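You operate a simulated robot arm through the tools that you are given. There is no shell and no other tool. Be economical: measure what you need, move in short steps, check, and stop when the job is done.

You run a simulated robot arm. Do the job below in one go: nothing can be reset, and whatever is moved stays where it is left.

## Task
Fit both cylinders in their bores in the blue block.
Fine: thick in the wide bore, thin in the narrow; lock the block in the nest first and release it after.

The check looks at the end state, three seconds after you hand in, the way a careful person would. Anything else that was tipped, shoved, dropped, spilled or broken makes it a failure.

## Robot
A 7-joint arm with a two-finger parallel gripper, fixed in place. Base frame: the origin is at the foot of the arm, x ahead of it, y to its left, z up. Units: m, degrees, N and s.
With the tool pointing down near the work surface it reaches from about 0.22 to 0.58 m from the base axis. Its first joint turns from -66.0 to 66.0 degrees. Payload 2.5 kg.
Tool frame: the origin (TCP) lies between the finger pads and is the grasp point; the fingertips stand 0.023 m ahead of it; z points along the fingers, y is the line along which they close. The gripper opens to 0.094 m. The fingers are 0.038 m wide and 0.01 m thick; the gripper's body (0.054 by 0.096 m) begins 0.039 m behind the TCP.
Orientation is that of the tool frame in the base frame, as a unit quaternion [x, y, z, w]. With the fingers straight down and closing along the base's y, the tool's x points along the base's -x, its y along +y and its z along -z.

## Interface
- The arm moves only by the tool arm_command. Its argument "plan" is a list of rows, each an object of numbers (a shift or turn left out is 0, a gripper value left out holds the last): "x", "y", "z": the shift along the base's x, y, z in units of 20 mm (1.0 is 20 mm); "rx", "ry", "rz": the turn, a rotation vector about the base's x, y, z in units of 5 degrees (1.0 is 5 degrees); "claw": the closure in counts, from 0 (fully open) to 255 (shut). In form: [{"x": .., "y": .., "z": .., "rx": .., "ry": .., "rz": .., "claw": ..}, ...]. A call has 1 to 10 rows; each row shifts and turns the commanded pose from where the row before left it. A call with a number of a shift or a turn outside -1 to 1 is refused whole. Rows are played at 5 a second. More than 0.05 m and 8.6 degrees between two rows, or a gripper value outside its range, and nothing of the call is played. A pose out of reach is approached as far as the arm can. The call stops where the force on the tool passes 90 N (or 10 N more than at its start, if that is more) or the arm is blocked; 0.2 s more then pass. The fingers move at their own pace (about 0.108 m/s each) and stop on an object; they squeeze with about 41 N. The grip force told is the motor's: it shows also when the fingers shut on nothing. Time passes only in rows, and 0.2 s behind the last, so rows that do not move let the fingers close. It gives the time, the measured TCP pose, the force on the tool (base axes), the opening and the grip force at its end, in the units of the frame above (readings bear some noise), with the torque about the TCP (base axes, N m) and any sound that the robot's microphone picked up, and new pictures: "views" is both (left out), scene, wrist or none.
- Cameras (640 x 400 px; columns grow to the right, rows downward): "scene" is fixed at [0.1215, -0.4001, 0.548]; the picture's right is [0.93, -0.36, 0.00], its down [-0.20, -0.52, -0.83] and it looks along [0.30, 0.78, -0.55] (base axes); focal length 331 px, centre (320, 200). "wrist" rides on the gripper at [0.086, 0.016, -0.075] in the tool frame; the picture's right is [-0.18, 0.98, 0.00], its down [-0.58, -0.11, -0.81] and it looks along [-0.79, -0.15, 0.59] (tool axes); focal length 243 px, centre (320, 200). There is no depth. A picture from a camera that has moved, and an enlarged one, comes with that camera's place and axes in the base frame and with its lens. The place of the scene camera against the robot may be out by one fixed shift of up to 0.025 m in any direction.
- zoom(camera, box): a new picture of the part [left, top, right, bottom] of that camera's present view, enlarged. No time passes.
- job_done(): hands the job in; it is judged then, once.

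Go step by step. Nothing tells you positions but the pictures and the camera data: compare them with the known pose of the tool, close in by small moves and look again before you grip or let go. The budget is 120 turns and 200 pictures, counting those below and the enlarged ones. Unless the task says otherwise, let go and move clear before handing in, and close with one line.

The tools are called after ">>>" by a JSON object that holds its "method" and its "body". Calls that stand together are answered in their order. arm_command: Moves the arm, as the interface text tells. Its arguments: {"type":"object","properties":{"plan":{"type":"array","items":{"type":"object","properties":{"x":{"type":"number"},"y":{"type":"number"},"z":{"type":"number"},"rx":{"type":"number"},"ry":{"type":"number"},"rz":{"type":"number"},"claw":{"type":"number"}}}},"views":{"type":"string","enum":["both","scene","wrist","none"]}},"required":["plan"]} The other tools are called the same way: zoom (camera, box) takes an enlarged picture of a part of a camera's view; job_done () hands the job in.

At the start:

```text
time_s: 0.0
ee_pos: [0.4308, 0.0583, 0.2328]
ee_rot: [0.0, 1.0, 0.0, 0.0]
ft_force: [0.1, 0.1, -0.4]
torque: [0.01, -0.01, 0.01]
finger_gap: 0.0939
gripper_force: 0.0
```

scene: 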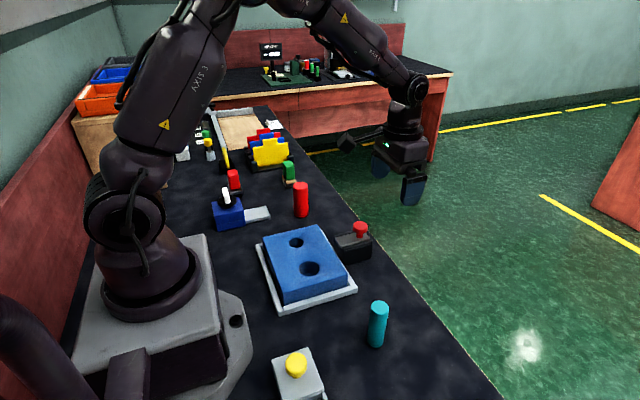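
wrist: 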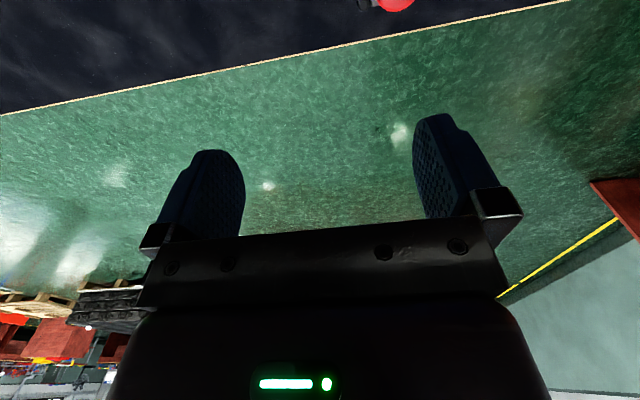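

I see a blue block with two bores in a grey nest, a red and a teal cylinder, a red button box, a yellow button box and a blue clamp-like thing. I'll zoom in to identify them.

>>> {"method": "zoom", "body": {"camera": "scene", "box": [200, 140, 400, 265]}}

>>> {"method": "zoom", "body": {"camera": "scene", "box": [240, 215, 440, 400]}}

```text
3.20 times, centred on (300, 202) of scene
camera zoom: at [0.1215, -0.4001, 0.548], right [0.93, -0.36, 0.0], down [-0.2, -0.52, -0.83], along [0.3, 0.78, -0.55], focal length 1058 px, centre (384, 192)
```

zoom: 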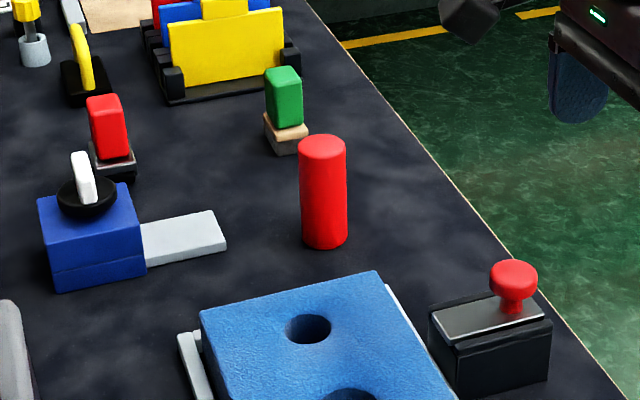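

```text
2.16 times, centred on (340, 308) of scene
camera zoom: at [0.1215, -0.4001, 0.548], right [0.93, -0.36, 0.0], down [-0.2, -0.52, -0.83], along [0.3, 0.78, -0.55], focal length 715 px, centre (277, -32)
```

zoom: 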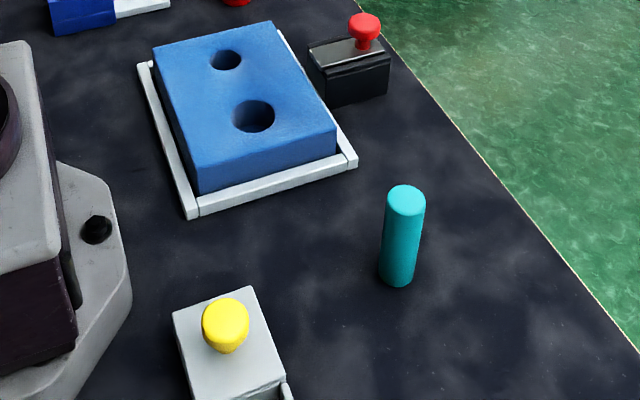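

The red cylinder stands at about (0.34, 0.33), the teal one at (0.34, -0.10), and the block at about (0.28, 0.12). Three controls could be the lock, so I'll pull the arm back to look at them with the wrist camera.

>>> {"method": "arm_command", "body": {"plan": [{"x": -1, "y": 0.3, "z": 0.3}, {"x": -1, "y": 0.3, "z": 0.3}, {"x": -1, "y": 0.3, "z": 0.3}, {"x": -1, "y": 0.3}, {"x": -1, "y": 0.3}, {"x": -1, "y": 0.3}, {"x": -1, "y": 0.3}, {"x": -1, "y": 0.3}, {"x": -1, "y": 0.3}]}}

```text
time_s: 2.0
ee_pos: [0.25, 0.1118, 0.2497]
ee_rot: [0.0, 1.0, 0.001, 0.001]
ft_force: [-0.6, 0.0, -0.1]
torque: [-0.02, -0.02, 0.01]
finger_gap: 0.0941
gripper_force: 0.0
camera wrist: at [0.1632, 0.1281, 0.3256], right [0.18, 0.98, 0.0], down [0.58, -0.11, 0.81], along [0.79, -0.15, -0.59], focal length 243 px, centre (320, 200)
```

scene: 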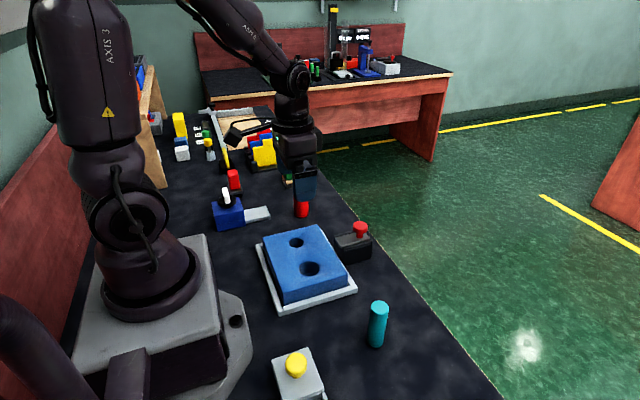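
wrist: 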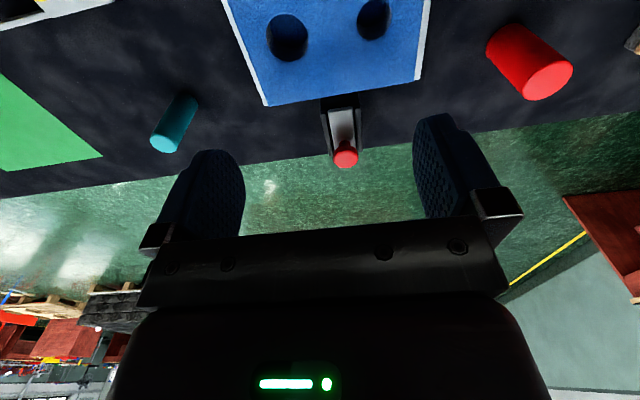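

The black box sits right against the nest, and its red knob is in a slot. I'll look closer.

>>> {"method": "zoom", "body": {"camera": "wrist", "box": [260, 60, 420, 180]}}

>>> {"method": "zoom", "body": {"camera": "scene", "box": [310, 205, 390, 275]}}

>>> {"method": "zoom", "body": {"camera": "scene", "box": [150, 140, 310, 240]}}

>>> {"method": "zoom", "body": {"camera": "scene", "box": [250, 320, 378, 400]}}

```text
3.33 times, centred on (340, 120) of wrist
camera zoom: at [0.1632, 0.1281, 0.3256], right [0.18, 0.98, 0.0], down [0.58, -0.11, 0.81], along [0.79, -0.15, -0.59], focal length 809 px, centre (253, 467)
```

zoom: 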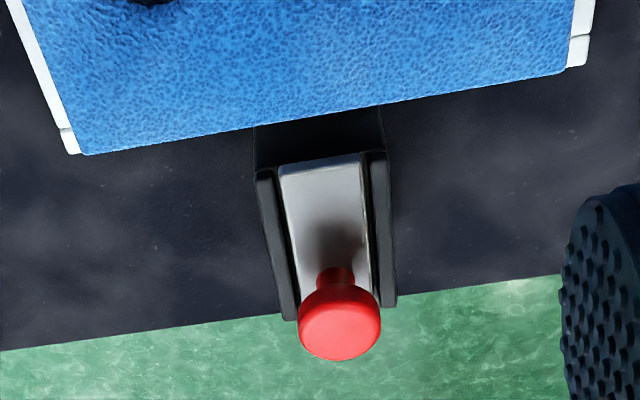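

```text
5.71 times, centred on (350, 240) of scene
camera zoom: at [0.1215, -0.4001, 0.548], right [0.93, -0.36, 0.0], down [-0.2, -0.52, -0.83], along [0.3, 0.78, -0.55], focal length 1890 px, centre (149, -29)
```

zoom: 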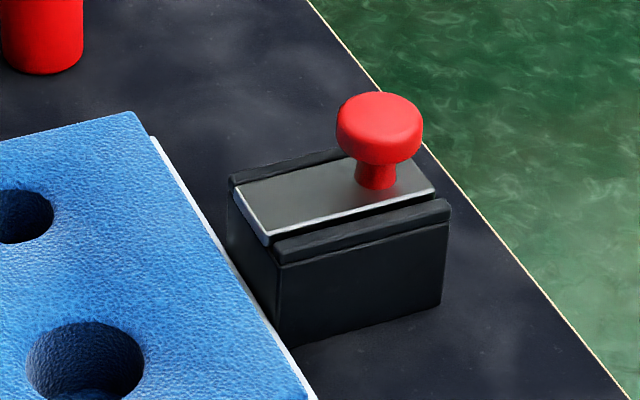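

```text
4.00 times, centred on (230, 190) of scene
camera zoom: at [0.1215, -0.4001, 0.548], right [0.93, -0.36, 0.0], down [-0.2, -0.52, -0.83], along [0.3, 0.78, -0.55], focal length 1323 px, centre (680, 240)
```

zoom: 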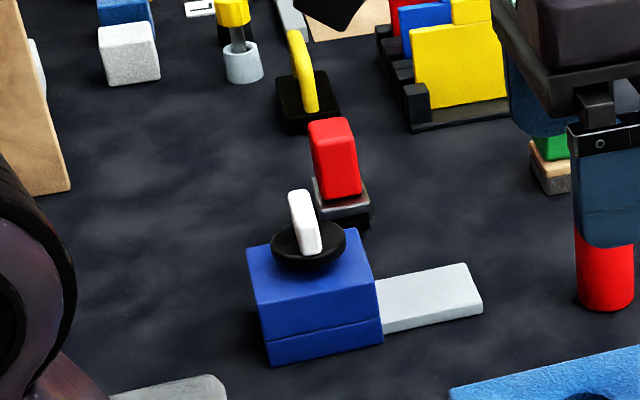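

```text
5.00 times, centred on (314, 360) of scene
camera zoom: at [0.1215, -0.4001, 0.548], right [0.93, -0.36, 0.0], down [-0.2, -0.52, -0.83], along [0.3, 0.78, -0.55], focal length 1653 px, centre (350, -600)
```

zoom: 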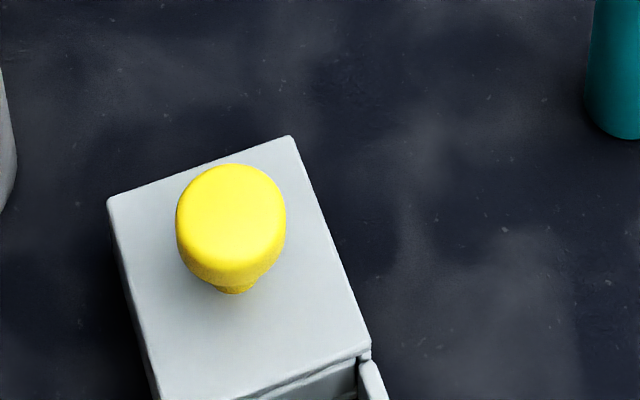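

The black slide plate beside the nest looks like the lock: its red knob should move toward the block. I'll go nearer for a second viewpoint to triangulate.

>>> {"method": "arm_command", "body": {"plan": [{"x": 1, "z": -1}, {"x": 1, "z": -1}, {"x": 1, "z": -1}, {"x": 1, "z": -0.5}, {"x": 0.5}]}}

>>> {"method": "zoom", "body": {"camera": "wrist", "box": [220, 0, 460, 150]}}

```text
time_s: 3.2
ee_pos: [0.34, 0.113, 0.1796]
ee_rot: [0.0, 1.0, 0.0, 0.001]
ft_force: [-0.5, 0.2, 0.3]
torque: [0.0, 0.02, -0.01]
finger_gap: 0.094
gripper_force: 0.0
camera wrist: at [0.2533, 0.1283, 0.255], right [0.18, 0.98, 0.0], down [0.58, -0.11, 0.81], along [0.79, -0.15, -0.59], focal length 243 px, centre (320, 200)
```

scene: 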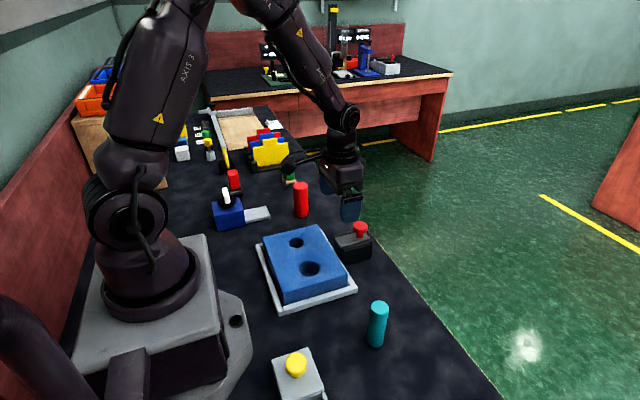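
wrist: 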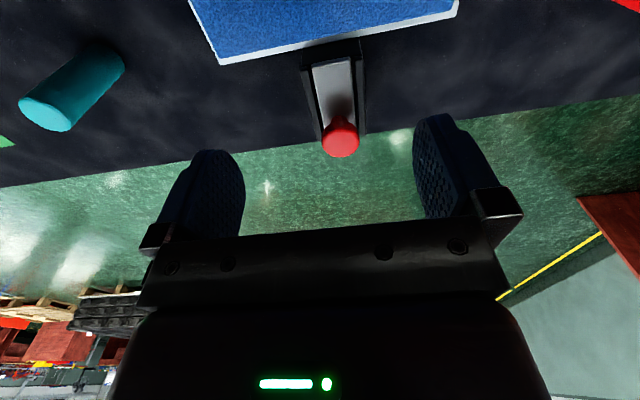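

```text
2.67 times, centred on (340, 75) of wrist
camera zoom: at [0.2533, 0.1283, 0.255], right [0.18, 0.98, 0.0], down [0.58, -0.11, 0.81], along [0.79, -0.15, -0.59], focal length 647 px, centre (267, 533)
```

zoom: 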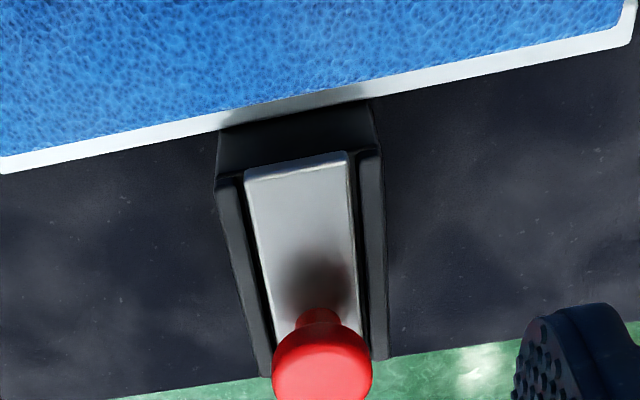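

Triangulation puts the knob at about x 0.39–0.40, y 0.121, z 0.07–0.09. I'll go above it at a safe height to sharpen that.

>>> {"method": "arm_command", "body": {"plan": [{"x": 1, "y": 0.4}, {"x": 1}, {"x": 0.75}, {}]}}

>>> {"method": "zoom", "body": {"camera": "wrist", "box": [220, 0, 460, 150]}}

>>> {"method": "zoom", "body": {"camera": "scene", "box": [290, 160, 450, 260]}}

```text
time_s: 4.2
ee_pos: [0.3957, 0.1193, 0.1817]
ee_rot: [0.0, 1.0, 0.0, 0.0]
ft_force: [-0.6, 0.5, -1.0]
torque: [-0.03, -0.02, -0.01]
finger_gap: 0.094
gripper_force: 0.0
camera wrist: at [0.3089, 0.1361, 0.2559], right [0.18, 0.98, 0.0], down [0.58, -0.11, 0.81], along [0.79, -0.15, -0.59], focal length 243 px, centre (320, 200)
```

scene: 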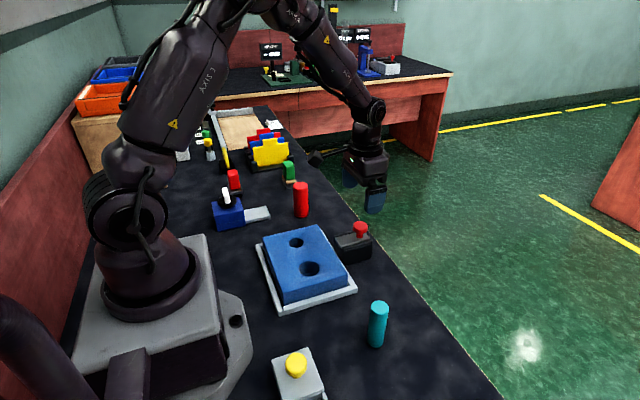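
wrist: 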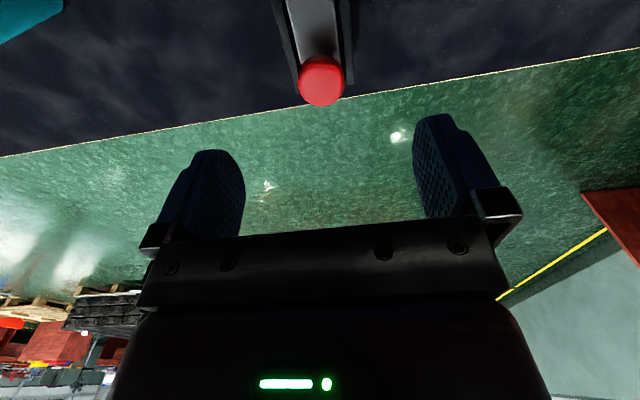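

```text
2.67 times, centred on (340, 75) of wrist
camera zoom: at [0.3089, 0.1361, 0.2559], right [0.18, 0.98, 0.0], down [0.58, -0.11, 0.81], along [0.79, -0.15, -0.59], focal length 647 px, centre (267, 533)
```

zoom: 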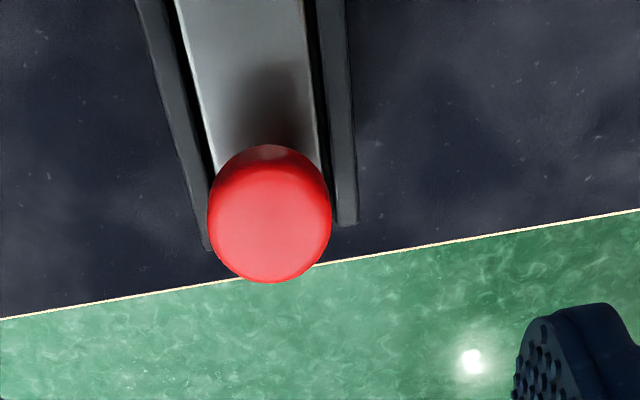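

```text
4.00 times, centred on (370, 210) of scene
camera zoom: at [0.1215, -0.4001, 0.548], right [0.93, -0.36, 0.0], down [-0.2, -0.52, -0.83], along [0.3, 0.78, -0.55], focal length 1323 px, centre (120, 160)
```

zoom: 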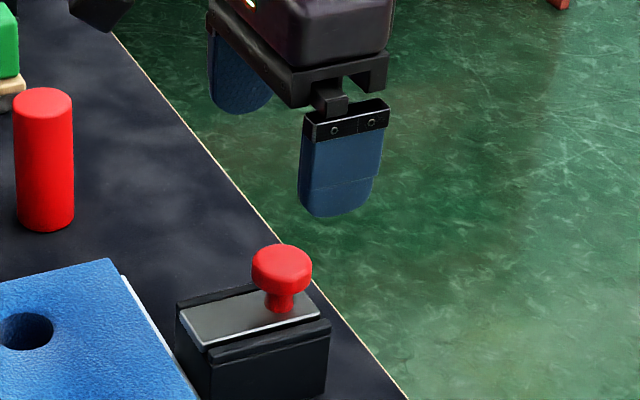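

Knob centre is about (0.405, 0.119, 0.071), roughly 35 mm wide. I'll descend with fingertips kept above the rails.

>>> {"method": "arm_command", "body": {"plan": [{"x": 0.45, "z": -1}, {"z": -1}, {"z": -1}, {"z": -1}, {"z": -0.5}, {}]}}

>>> {"method": "zoom", "body": {"camera": "scene", "box": [290, 160, 450, 260]}}

```text
time_s: 5.6
ee_pos: [0.405, 0.12, 0.0902]
ee_rot: [0.0, 1.0, 0.0, 0.001]
ft_force: [-0.2, 0.2, 0.0]
torque: [-0.04, 0.01, -0.01]
finger_gap: 0.0941
gripper_force: 0.1
camera wrist: at [0.3179, 0.1361, 0.165], right [0.18, 0.98, 0.0], down [0.58, -0.11, 0.81], along [0.79, -0.15, -0.59], focal length 243 px, centre (320, 200)
```

scene: 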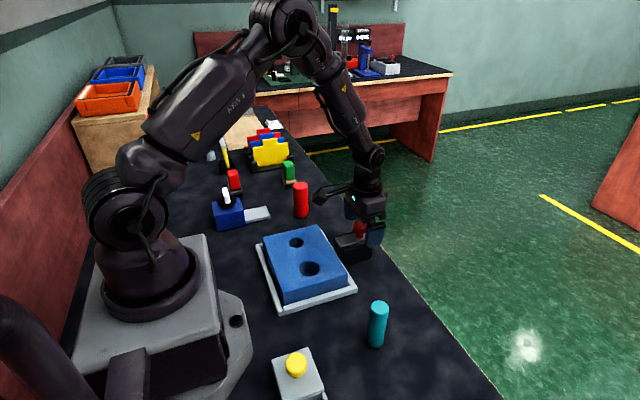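
wrist: 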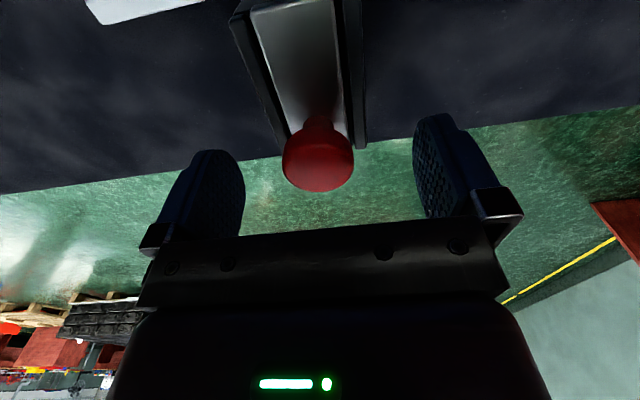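

```text
4.00 times, centred on (370, 210) of scene
camera zoom: at [0.1215, -0.4001, 0.548], right [0.93, -0.36, 0.0], down [-0.2, -0.52, -0.83], along [0.3, 0.78, -0.55], focal length 1323 px, centre (120, 160)
```

zoom: 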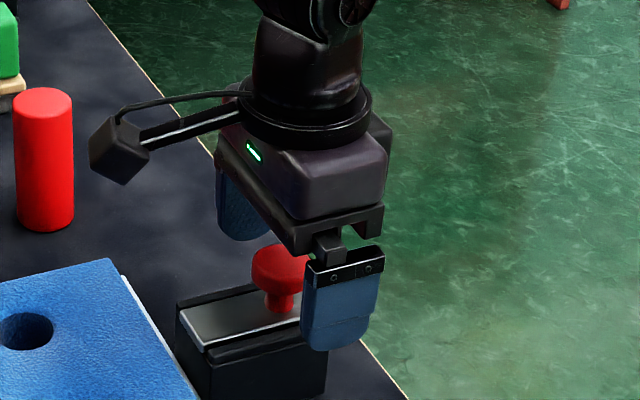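

The knob is centred between the fingers. I'll lower 4 mm and close on it.

>>> {"method": "arm_command", "body": {"plan": [{"z": -0.2}, {"claw": 255}, {}, {}, {}]}}

```text
time_s: 6.8
ee_pos: [0.4039, 0.1201, 0.0866]
ee_rot: [0.0, 1.0, 0.0, 0.001]
ft_force: [0.0, 0.7, 1.1]
torque: [0.02, -0.08, 0.0]
finger_gap: 0.0329
gripper_force: 44.9
camera wrist: at [0.3179, 0.1361, 0.1616], right [0.18, 0.98, 0.0], down [0.58, -0.11, 0.81], along [0.79, -0.15, -0.59], focal length 243 px, centre (320, 200)
```

scene: 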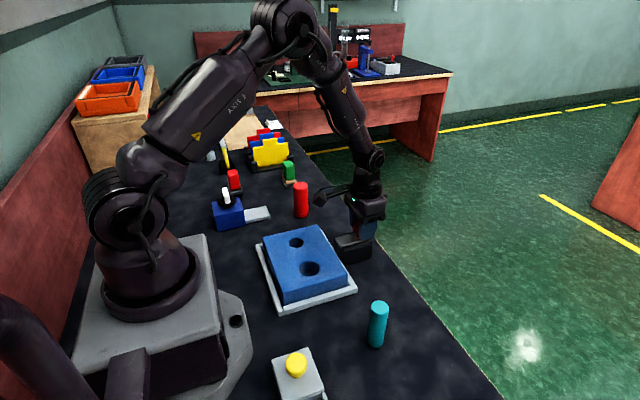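
wrist: 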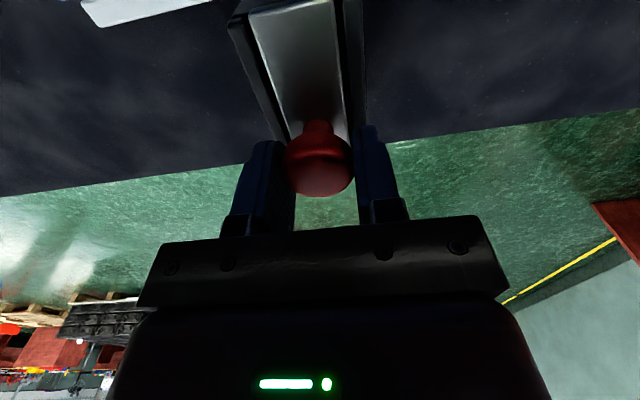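

Gripped (33 mm). Now I'll slide toward the block in small steps and watch the force.

>>> {"method": "arm_command", "body": {"plan": [{"x": -0.4}, {"x": -0.4}, {"x": -0.4}]}}

```text
time_s: 7.6
ee_pos: [0.3811, 0.1199, 0.0863]
ee_rot: [-0.001, 1.0, 0.0, 0.001]
ft_force: [1.2, 3.9, -7.2]
torque: [0.12, -0.66, -0.1]
finger_gap: 0.0329
gripper_force: 45.0
camera wrist: at [0.2934, 0.136, 0.1616], right [0.18, 0.98, 0.0], down [0.58, -0.11, 0.81], along [0.79, -0.15, -0.59], focal length 243 px, centre (320, 200)
```

scene: 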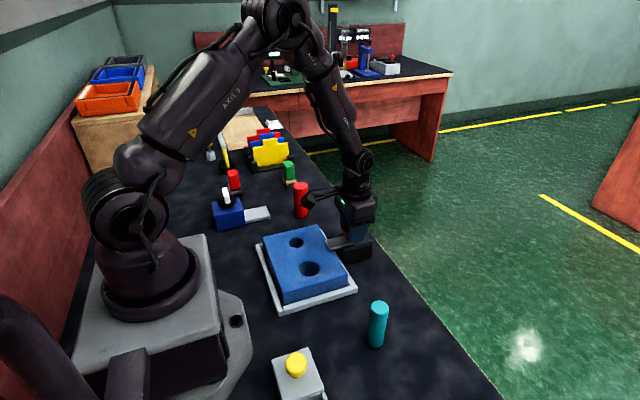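
wrist: 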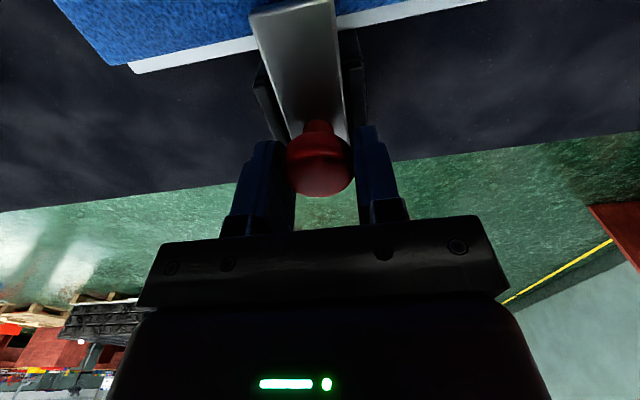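

The plate slides easily and extends over the block; I'll continue to its stop.

>>> {"method": "arm_command", "body": {"plan": [{"x": -0.3}, {"x": -0.3}, {"x": -0.3}, {"x": -0.3}]}}

>>> {"method": "zoom", "body": {"camera": "scene", "box": [250, 180, 410, 300]}}

```text
time_s: 8.6
ee_pos: [0.3649, 0.1201, 0.0887]
ee_rot: [0.002, 1.0, 0.003, 0.014]
ft_force: [39.4, -3.2, 4.3]
torque: [-0.03, -0.5, -0.01]
finger_gap: 0.033
gripper_force: 44.9
camera wrist: at [0.276, 0.136, 0.1627], right [0.19, 0.98, 0.01], down [0.56, -0.12, 0.82], along [0.81, -0.15, -0.57], focal length 243 px, centre (320, 200)
```

scene: 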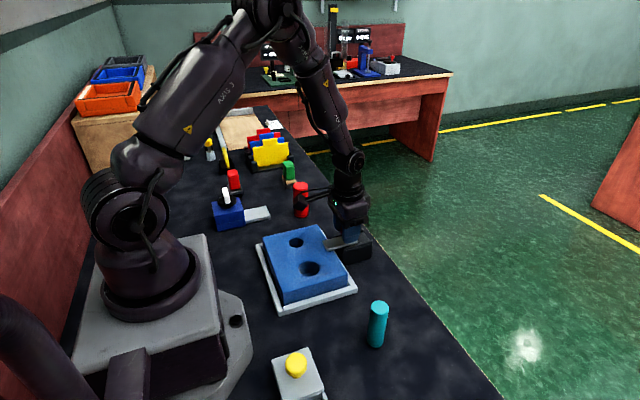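
wrist: 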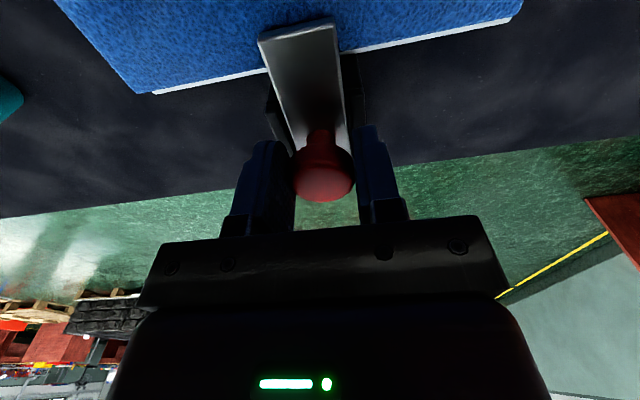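

```text
3.33 times, centred on (330, 240) of scene
camera zoom: at [0.1214, -0.4001, 0.548], right [0.93, -0.36, 0.0], down [-0.2, -0.52, -0.83], along [0.3, 0.78, -0.55], focal length 1102 px, centre (287, 67)
```

zoom: 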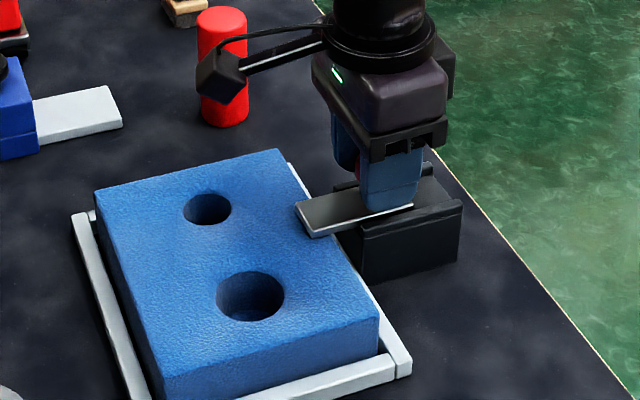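

It reached its stop (39 N) with the plate over the block. I'll relieve the push, open the fingers and rise.

>>> {"method": "arm_command", "body": {"plan": [{"x": 0.35}, {"claw": 0}, {}, {"z": 0.8}, {"z": 1}, {"z": 1}, {"z": 1}, {"z": 1}, {"z": 1}]}}

>>> {"method": "zoom", "body": {"camera": "scene", "box": [250, 180, 410, 300]}}

```text
time_s: 10.6
ee_pos: [0.3624, 0.1207, 0.2037]
ee_rot: [0.0, 1.0, 0.0, 0.0]
ft_force: [-0.7, -0.3, -0.3]
torque: [0.01, 0.01, -0.01]
finger_gap: 0.0941
gripper_force: 0.0
camera wrist: at [0.2761, 0.1365, 0.2783], right [0.18, 0.98, 0.0], down [0.58, -0.11, 0.81], along [0.79, -0.15, -0.59], focal length 243 px, centre (320, 200)
```

scene: 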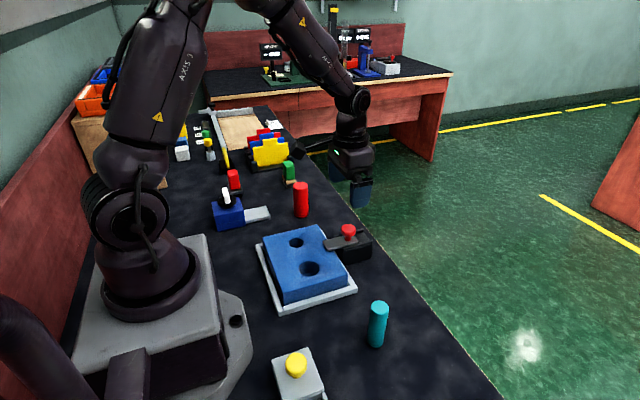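
wrist: 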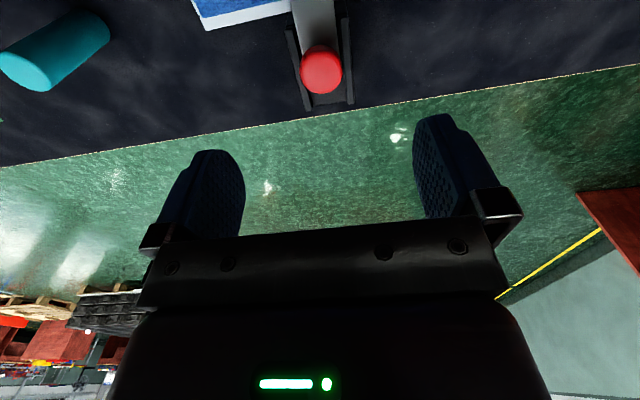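

```text
3.33 times, centred on (330, 240) of scene
camera zoom: at [0.1215, -0.4001, 0.548], right [0.93, -0.36, 0.0], down [-0.2, -0.52, -0.83], along [0.3, 0.78, -0.55], focal length 1102 px, centre (287, 67)
```

zoom: 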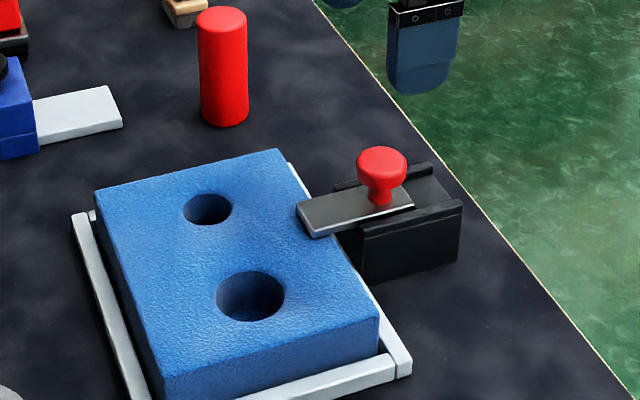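

The block is locked. Red is the thick cylinder (about 39 mm) and teal the thin one (about 31 mm). I'll survey the red cylinder first from two poses.

>>> {"method": "arm_command", "body": {"plan": [{"x": -0.6, "y": 1, "z": 0.3}, {"x": -0.6, "y": 1}, {"x": -0.6, "y": 1}, {"x": -0.6, "y": 1}, {"x": -0.6, "y": 1}, {"x": -0.6, "y": 1}, {"x": -0.6, "y": 1}, {"x": -0.6, "y": 1}, {"x": -0.2, "y": 1}, {}], "views": "wrist"}}

>>> {"method": "zoom", "body": {"camera": "wrist", "box": [240, 0, 432, 120]}}

```text
time_s: 12.8
ee_pos: [0.2646, 0.3018, 0.2089]
ee_rot: [0.001, 1.0, 0.0, 0.001]
ft_force: [-0.5, -0.8, 0.2]
torque: [-0.04, 0.02, -0.03]
finger_gap: 0.094
gripper_force: 0.1
camera wrist: at [0.1768, 0.3169, 0.2839], right [0.18, 0.98, 0.0], down [0.58, -0.11, 0.81], along [0.79, -0.15, -0.59], focal length 243 px, centre (320, 200)
```

wrist: 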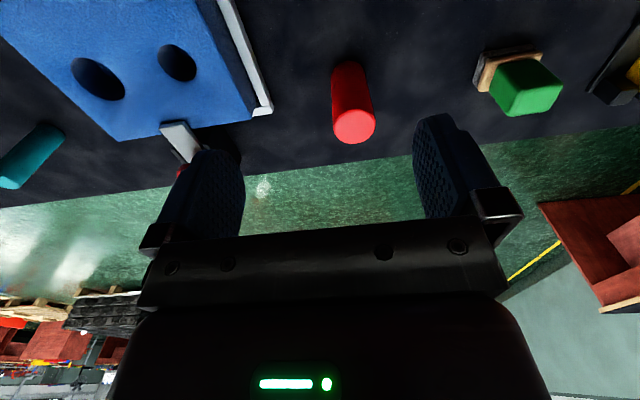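

```text
3.33 times, centred on (336, 60) of wrist
camera zoom: at [0.1768, 0.3169, 0.2839], right [0.18, 0.98, 0.0], down [0.58, -0.11, 0.81], along [0.79, -0.15, -0.59], focal length 809 px, centre (267, 667)
```

zoom: 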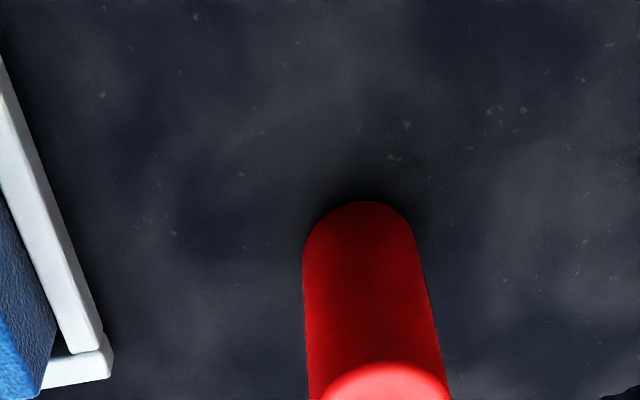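

Red cylinder: centre about (0.3245, 0.324), height about 0.09. I'll go above it and check the alignment.

>>> {"method": "arm_command", "body": {"plan": [{"x": 1, "y": 0.5}, {"x": 1, "y": 0.5}, {"x": 1, "z": -1}, {"z": -1}, {}], "views": "both"}}

>>> {"method": "zoom", "body": {"camera": "wrist", "box": [220, 20, 412, 140]}}

```text
time_s: 14.0
ee_pos: [0.3228, 0.3193, 0.1697]
ee_rot: [0.0, 1.0, 0.0, 0.001]
ft_force: [0.6, -1.5, 0.2]
torque: [-0.01, 0.02, 0.01]
finger_gap: 0.0939
gripper_force: 0.1
camera wrist: at [0.2365, 0.3357, 0.2435], right [0.18, 0.98, 0.0], down [0.58, -0.11, 0.81], along [0.79, -0.15, -0.59], focal length 243 px, centre (320, 200)
```

scene: 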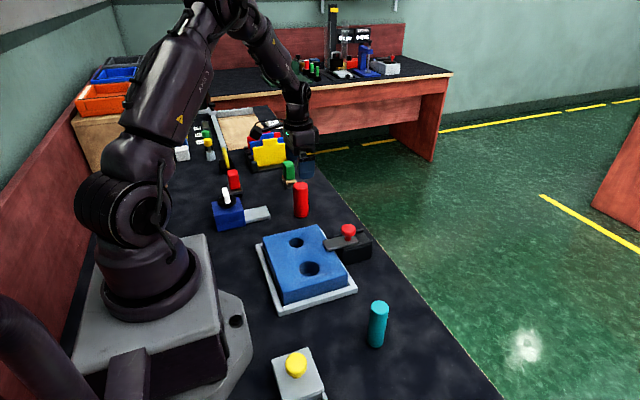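
wrist: 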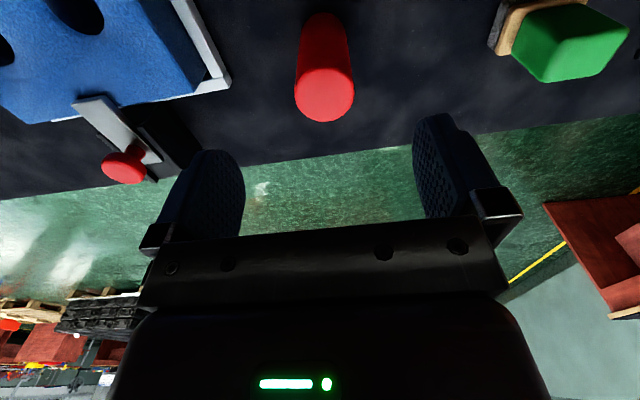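

```text
3.33 times, centred on (316, 80) of wrist
camera zoom: at [0.2365, 0.3357, 0.2435], right [0.18, 0.98, 0.0], down [0.58, -0.11, 0.81], along [0.79, -0.15, -0.59], focal length 809 px, centre (333, 600)
```

zoom: 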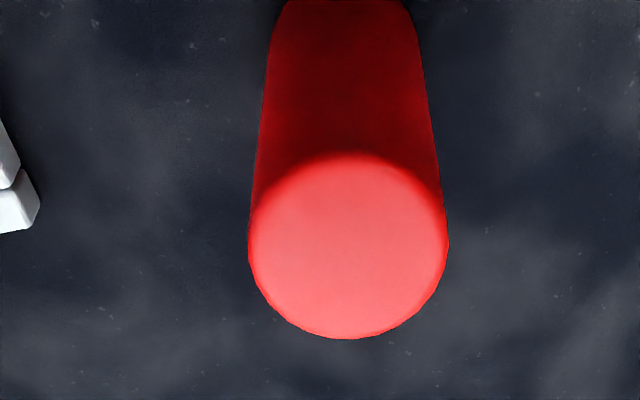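

Red top centre fixes at (0.322, 0.323, 0.094). I'll descend to grip its upper part with TCP z about 0.084.

>>> {"method": "arm_command", "body": {"plan": [{"y": 0.18, "z": -1}, {"z": -1}, {"z": -1}, {"z": -1}, {"z": -0.28}, {}], "views": "both"}}

>>> {"method": "zoom", "body": {"camera": "scene", "box": [240, 140, 368, 220]}}

```text
time_s: 15.4
ee_pos: [0.3228, 0.3237, 0.0836]
ee_rot: [0.001, 1.0, -0.001, 0.001]
ft_force: [-0.1, 0.6, -0.5]
torque: [-0.01, 0.0, -0.02]
finger_gap: 0.0939
gripper_force: 0.1
camera wrist: at [0.2361, 0.3398, 0.158], right [0.18, 0.98, 0.0], down [0.58, -0.11, 0.81], along [0.79, -0.15, -0.59], focal length 243 px, centre (320, 200)
```

scene: 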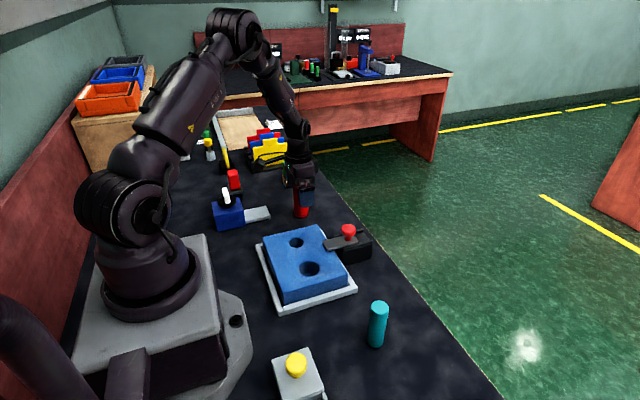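
wrist: 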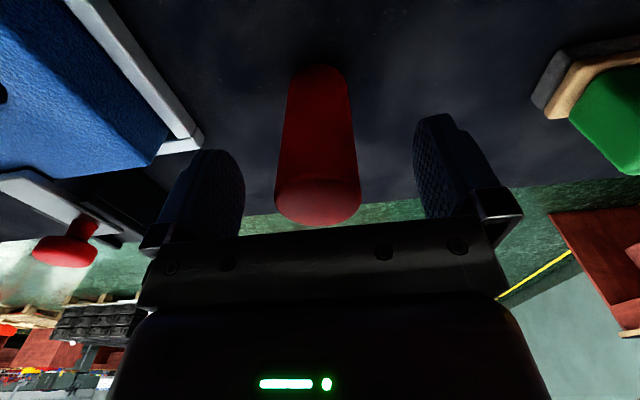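

```text
5.00 times, centred on (304, 180) of scene
camera zoom: at [0.1215, -0.4001, 0.548], right [0.93, -0.36, 0.0], down [-0.2, -0.52, -0.83], along [0.3, 0.78, -0.55], focal length 1653 px, centre (400, 300)
```

zoom: 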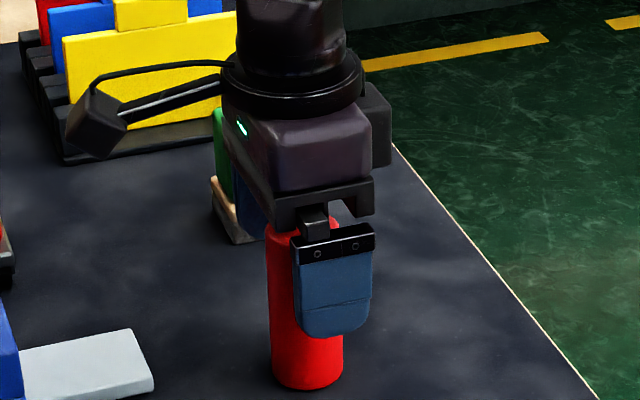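

Aligned. I'll close on the cylinder.

>>> {"method": "arm_command", "body": {"plan": [{"claw": 255}, {}, {}, {}], "views": "wrist"}}

```text
time_s: 16.4
ee_pos: [0.3243, 0.3232, 0.0828]
ee_rot: [0.0, 1.0, -0.001, 0.001]
ft_force: [0.0, -1.6, 3.1]
torque: [-0.17, 0.02, 0.01]
finger_gap: 0.0387
gripper_force: 41.2
camera wrist: at [0.2362, 0.3397, 0.1583], right [0.18, 0.98, 0.0], down [0.58, -0.11, 0.81], along [0.79, -0.15, -0.59], focal length 243 px, centre (320, 200)
```

wrist: 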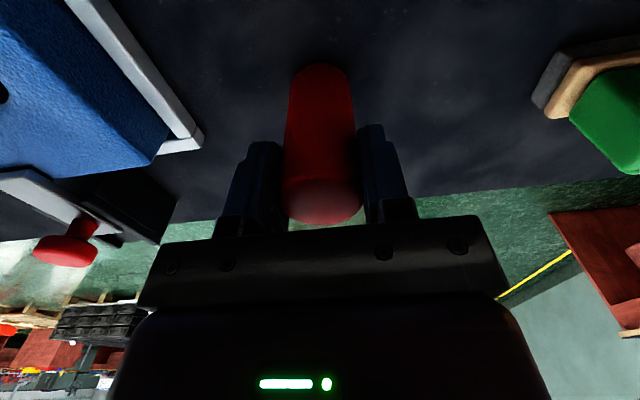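

Gripped at 38.7 mm. The wide bore triangulates to about (0.2585, 0.077), narrow (0.259, 0.164), block top about z 0.042. I'll lift and carry over.

>>> {"method": "arm_command", "body": {"plan": [{"z": 1}, {"z": 1}, {"z": 1}, {"z": 1}, {"z": 1}, {"x": -0.4, "y": -0.8}, {"x": -0.4, "y": -0.9}, {"x": -0.4, "y": -1}, {"x": -0.4, "y": -1}, {"x": -0.4, "y": -1}], "views": "wrist"}}

>>> {"method": "arm_command", "body": {"plan": [{"x": -0.4, "y": -1}, {"x": -0.4, "y": -1}, {"x": -0.4, "y": -1}, {"y": -1}, {"y": -1}, {"y": -1}, {"y": -1}, {"y": -0.6}, {"x": -0.04}, {}], "views": "both"}}

```text
time_s: 18.6
ee_pos: [0.2836, 0.2297, 0.1826]
ee_rot: [0.0, 1.0, 0.0, 0.002]
ft_force: [-0.4, -0.5, -1.6]
torque: [0.01, -0.02, 0.02]
finger_gap: 0.0386
gripper_force: 41.4
camera wrist: at [0.1966, 0.2454, 0.258], right [0.18, 0.98, 0.0], down [0.58, -0.11, 0.81], along [0.79, -0.15, -0.59], focal length 243 px, centre (320, 200)
```

wrist: 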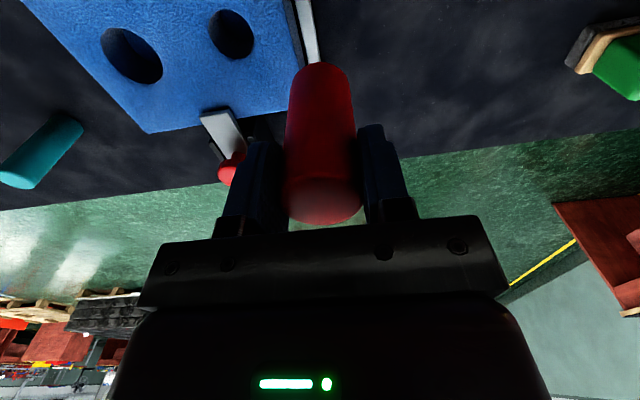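

```text
time_s: 20.8
ee_pos: [0.2579, 0.0778, 0.1829]
ee_rot: [0.0, 1.0, 0.0, 0.001]
ft_force: [-0.3, -0.8, -1.5]
torque: [0.01, -0.02, 0.02]
finger_gap: 0.0384
gripper_force: 40.5
camera wrist: at [0.1714, 0.0936, 0.2577], right [0.18, 0.98, 0.0], down [0.58, -0.11, 0.81], along [0.79, -0.15, -0.59], focal length 243 px, centre (320, 200)
```

scene: 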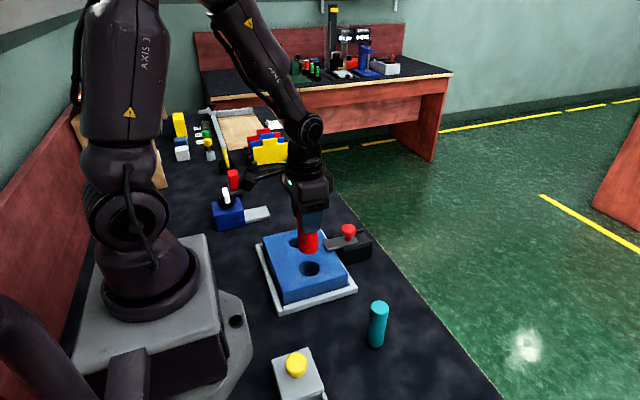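
wrist: 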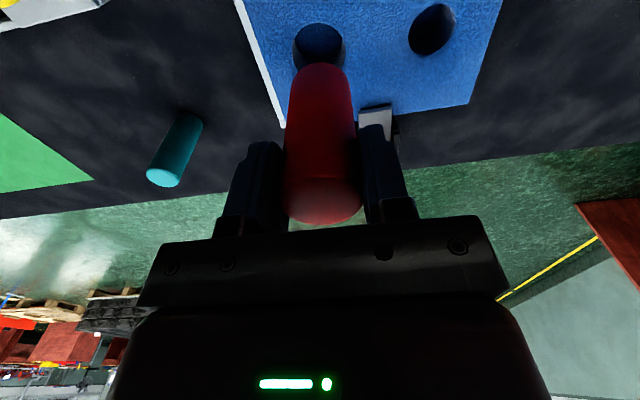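

I'll zoom on the bores to refine their positions.

>>> {"method": "zoom", "body": {"camera": "wrist", "box": [270, 0, 462, 120]}}

```text
3.33 times, centred on (366, 60) of wrist
camera zoom: at [0.1714, 0.0936, 0.2577], right [0.18, 0.98, 0.0], down [0.58, -0.11, 0.81], along [0.79, -0.15, -0.59], focal length 809 px, centre (167, 667)
```

zoom: 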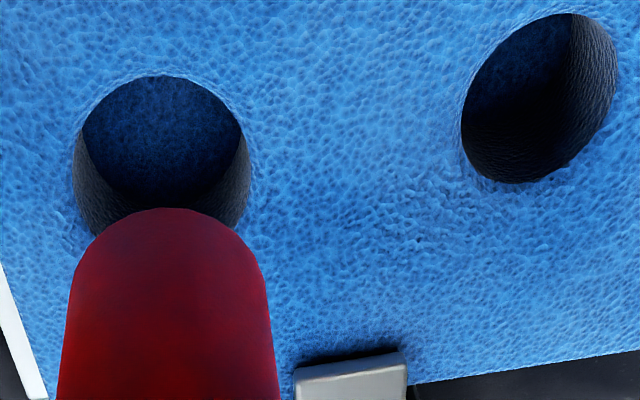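

The bores refine to wide (0.258, 0.0768) and narrow (0.2586, 0.1644). I'll lower close above the bore and check.

>>> {"method": "arm_command", "body": {"plan": [{"x": -0.05, "y": -0.03, "z": -1}, {"z": -1}, {"z": -0.4}, {}], "views": "both"}}

>>> {"method": "zoom", "body": {"camera": "wrist", "box": [240, 0, 400, 100]}}

>>> {"method": "zoom", "body": {"camera": "scene", "box": [250, 200, 378, 280]}}

```text
time_s: 21.8
ee_pos: [0.2577, 0.0772, 0.1346]
ee_rot: [0.0, 1.0, 0.0, 0.0]
ft_force: [-0.1, 0.4, 0.0]
torque: [-0.02, -0.02, 0.01]
finger_gap: 0.0386
gripper_force: 41.4
camera wrist: at [0.1707, 0.0936, 0.2102], right [0.18, 0.98, 0.0], down [0.58, -0.11, 0.81], along [0.79, -0.15, -0.59], focal length 243 px, centre (320, 200)
```

scene: 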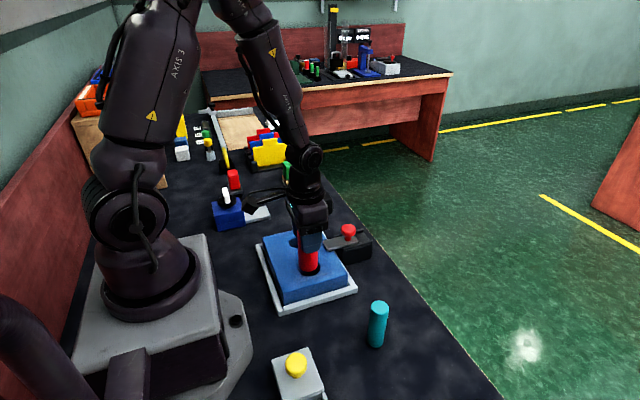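
wrist: 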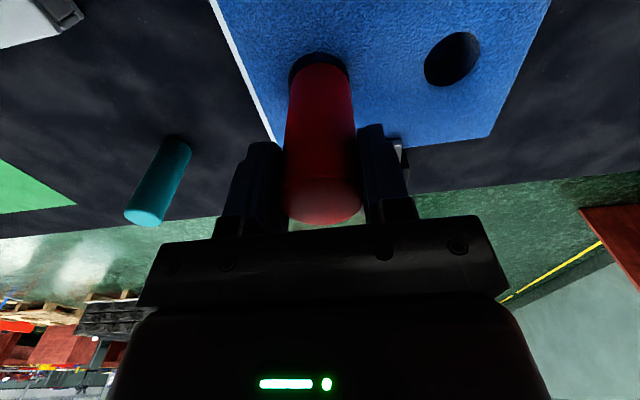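

```text
4.00 times, centred on (320, 50) of wrist
camera zoom: at [0.1707, 0.0936, 0.2102], right [0.18, 0.98, 0.0], down [0.58, -0.11, 0.81], along [0.79, -0.15, -0.59], focal length 970 px, centre (320, 800)
```

zoom: 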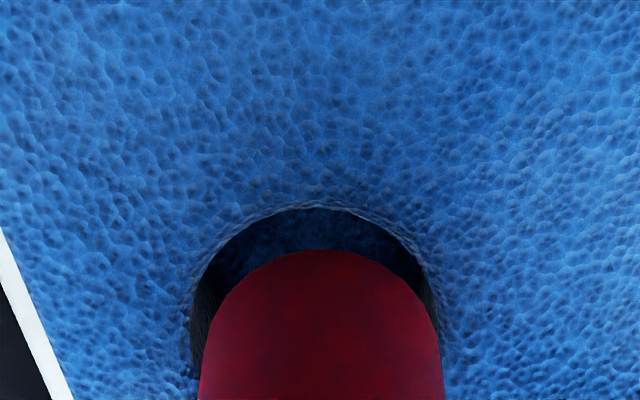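

```text
5.00 times, centred on (314, 240) of scene
camera zoom: at [0.1215, -0.4001, 0.548], right [0.93, -0.36, 0.0], down [-0.2, -0.52, -0.83], along [0.3, 0.78, -0.55], focal length 1653 px, centre (350, 0)
```

zoom: 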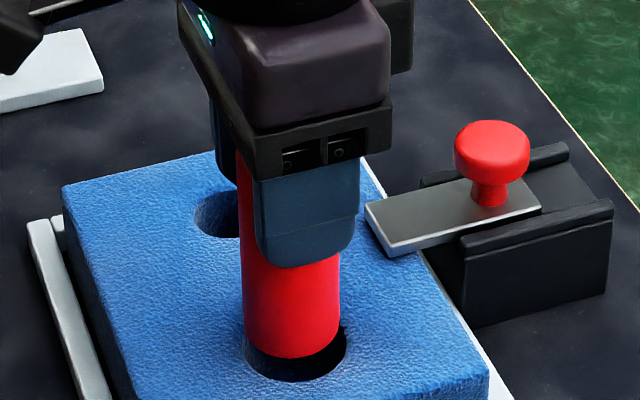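

The cylinder looks aligned over the bore within about a millimetre. I'll descend slowly and watch the force.

>>> {"method": "arm_command", "body": {"plan": [{"z": -0.25}, {"z": -0.25}, {"z": -0.2}, {"z": -0.2}, {"z": -0.2}, {}], "views": "both"}}

>>> {"method": "zoom", "body": {"camera": "scene", "box": [250, 200, 378, 280]}}

```text
time_s: 23.2
ee_pos: [0.2582, 0.0769, 0.1137]
ee_rot: [0.0, 1.0, 0.0, 0.002]
ft_force: [-0.2, 0.6, -0.5]
torque: [0.02, 0.0, -0.01]
finger_gap: 0.0386
gripper_force: 41.2
camera wrist: at [0.1705, 0.093, 0.1877], right [0.18, 0.98, 0.0], down [0.58, -0.11, 0.81], along [0.79, -0.15, -0.59], focal length 243 px, centre (320, 200)
```

scene: 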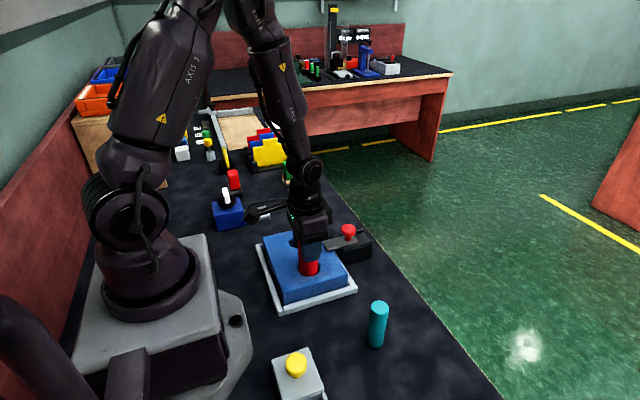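
wrist: 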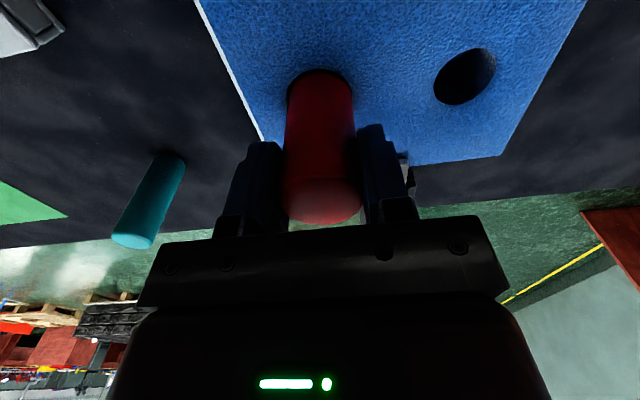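

```text
5.00 times, centred on (314, 240) of scene
camera zoom: at [0.1215, -0.4001, 0.548], right [0.93, -0.36, 0.0], down [-0.2, -0.52, -0.83], along [0.3, 0.78, -0.55], focal length 1653 px, centre (350, 0)
```

zoom: 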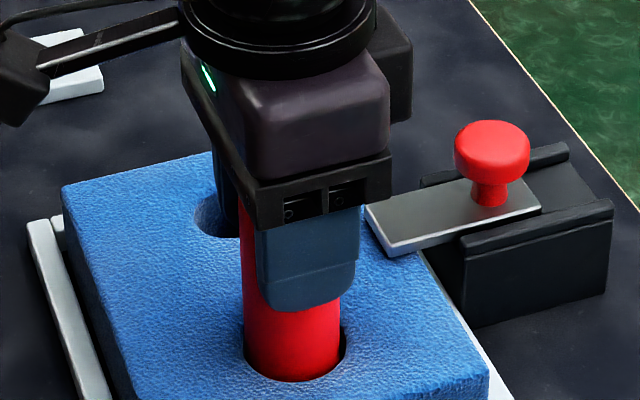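

It has entered freely. I'll nudge +1 mm in x and keep lowering.

>>> {"method": "arm_command", "body": {"plan": [{"x": 0.05, "z": -0.2}, {"z": -0.2}, {"z": -0.2}, {"z": -0.2}, {}], "views": "both"}}

>>> {"method": "zoom", "body": {"camera": "scene", "box": [250, 200, 378, 280]}}

```text
time_s: 24.4
ee_pos: [0.2595, 0.0765, 0.0964]
ee_rot: [-0.001, 1.0, 0.0, 0.0]
ft_force: [-0.1, 0.9, -1.2]
torque: [0.03, -0.02, -0.01]
finger_gap: 0.0386
gripper_force: 40.9
camera wrist: at [0.1718, 0.0931, 0.1719], right [0.18, 0.98, 0.0], down [0.58, -0.11, 0.81], along [0.79, -0.15, -0.59], focal length 243 px, centre (320, 200)
```

scene: 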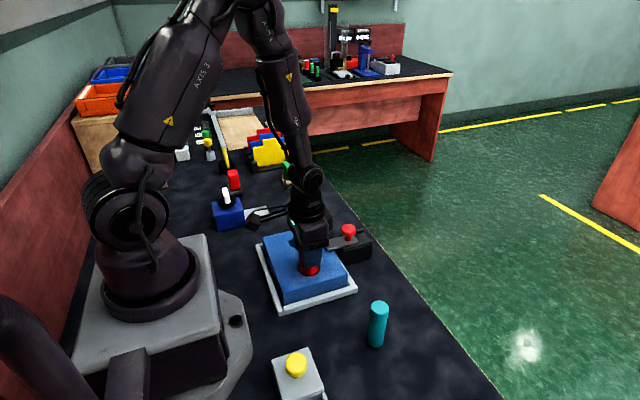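
wrist: 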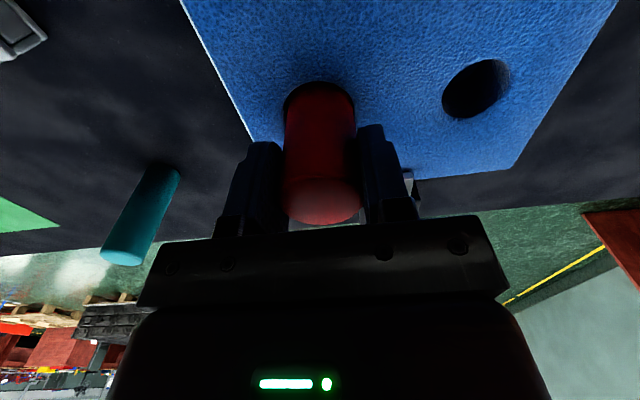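

```text
5.00 times, centred on (314, 240) of scene
camera zoom: at [0.1215, -0.4001, 0.548], right [0.93, -0.36, 0.0], down [-0.2, -0.52, -0.83], along [0.3, 0.78, -0.55], focal length 1653 px, centre (350, 0)
```

zoom: 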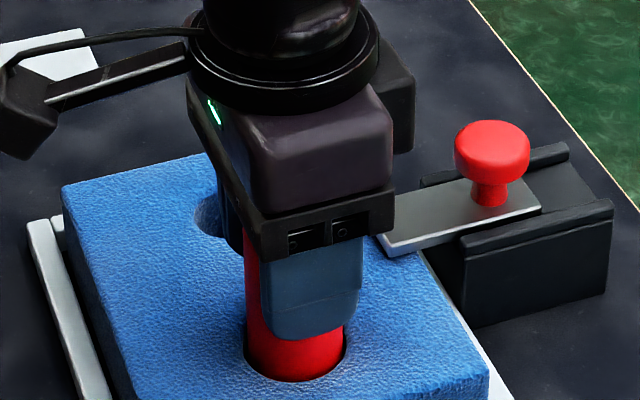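

Still free. I'll keep lowering until it touches the bore floor.

>>> {"method": "arm_command", "body": {"plan": [{"z": -0.15}, {"z": -0.15}, {"z": -0.15}, {"z": -0.1}, {}], "views": "wrist"}}

>>> {"method": "zoom", "body": {"camera": "scene", "box": [250, 200, 378, 280]}}

```text
time_s: 25.3
ee_pos: [0.2593, 0.0776, 0.0914]
ee_rot: [0.0, 1.0, 0.0, 0.002]
ft_force: [-3.5, -1.5, 24.6]
torque: [-0.11, 0.17, -0.03]
finger_gap: 0.0384
gripper_force: 41.0
stopped in row 4: the force on the tool passed its limit at 102 N (the readings are from after the stop); the commanded pose is now the measured one
camera wrist: at [0.1723, 0.0933, 0.1656], right [0.18, 0.98, 0.0], down [0.58, -0.11, 0.81], along [0.8, -0.15, -0.59], focal length 243 px, centre (320, 200)
```

wrist: 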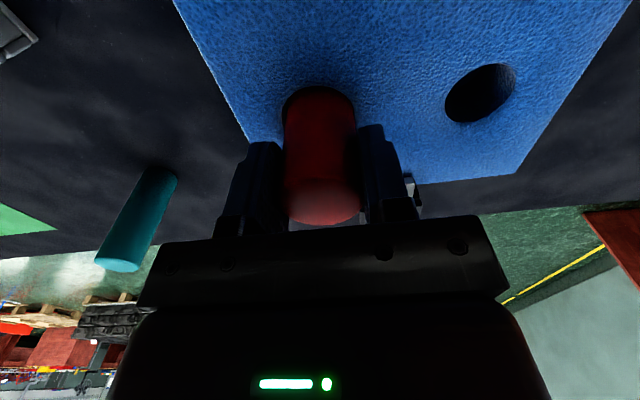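

```text
5.00 times, centred on (314, 240) of scene
camera zoom: at [0.1214, -0.4001, 0.548], right [0.93, -0.36, 0.0], down [-0.2, -0.52, -0.83], along [0.3, 0.78, -0.55], focal length 1653 px, centre (350, 0)
```

zoom: 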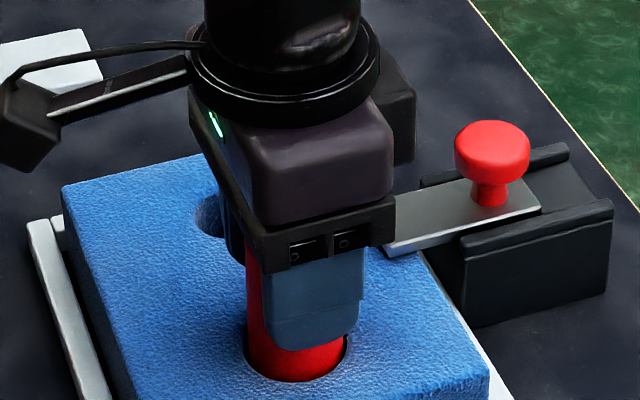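

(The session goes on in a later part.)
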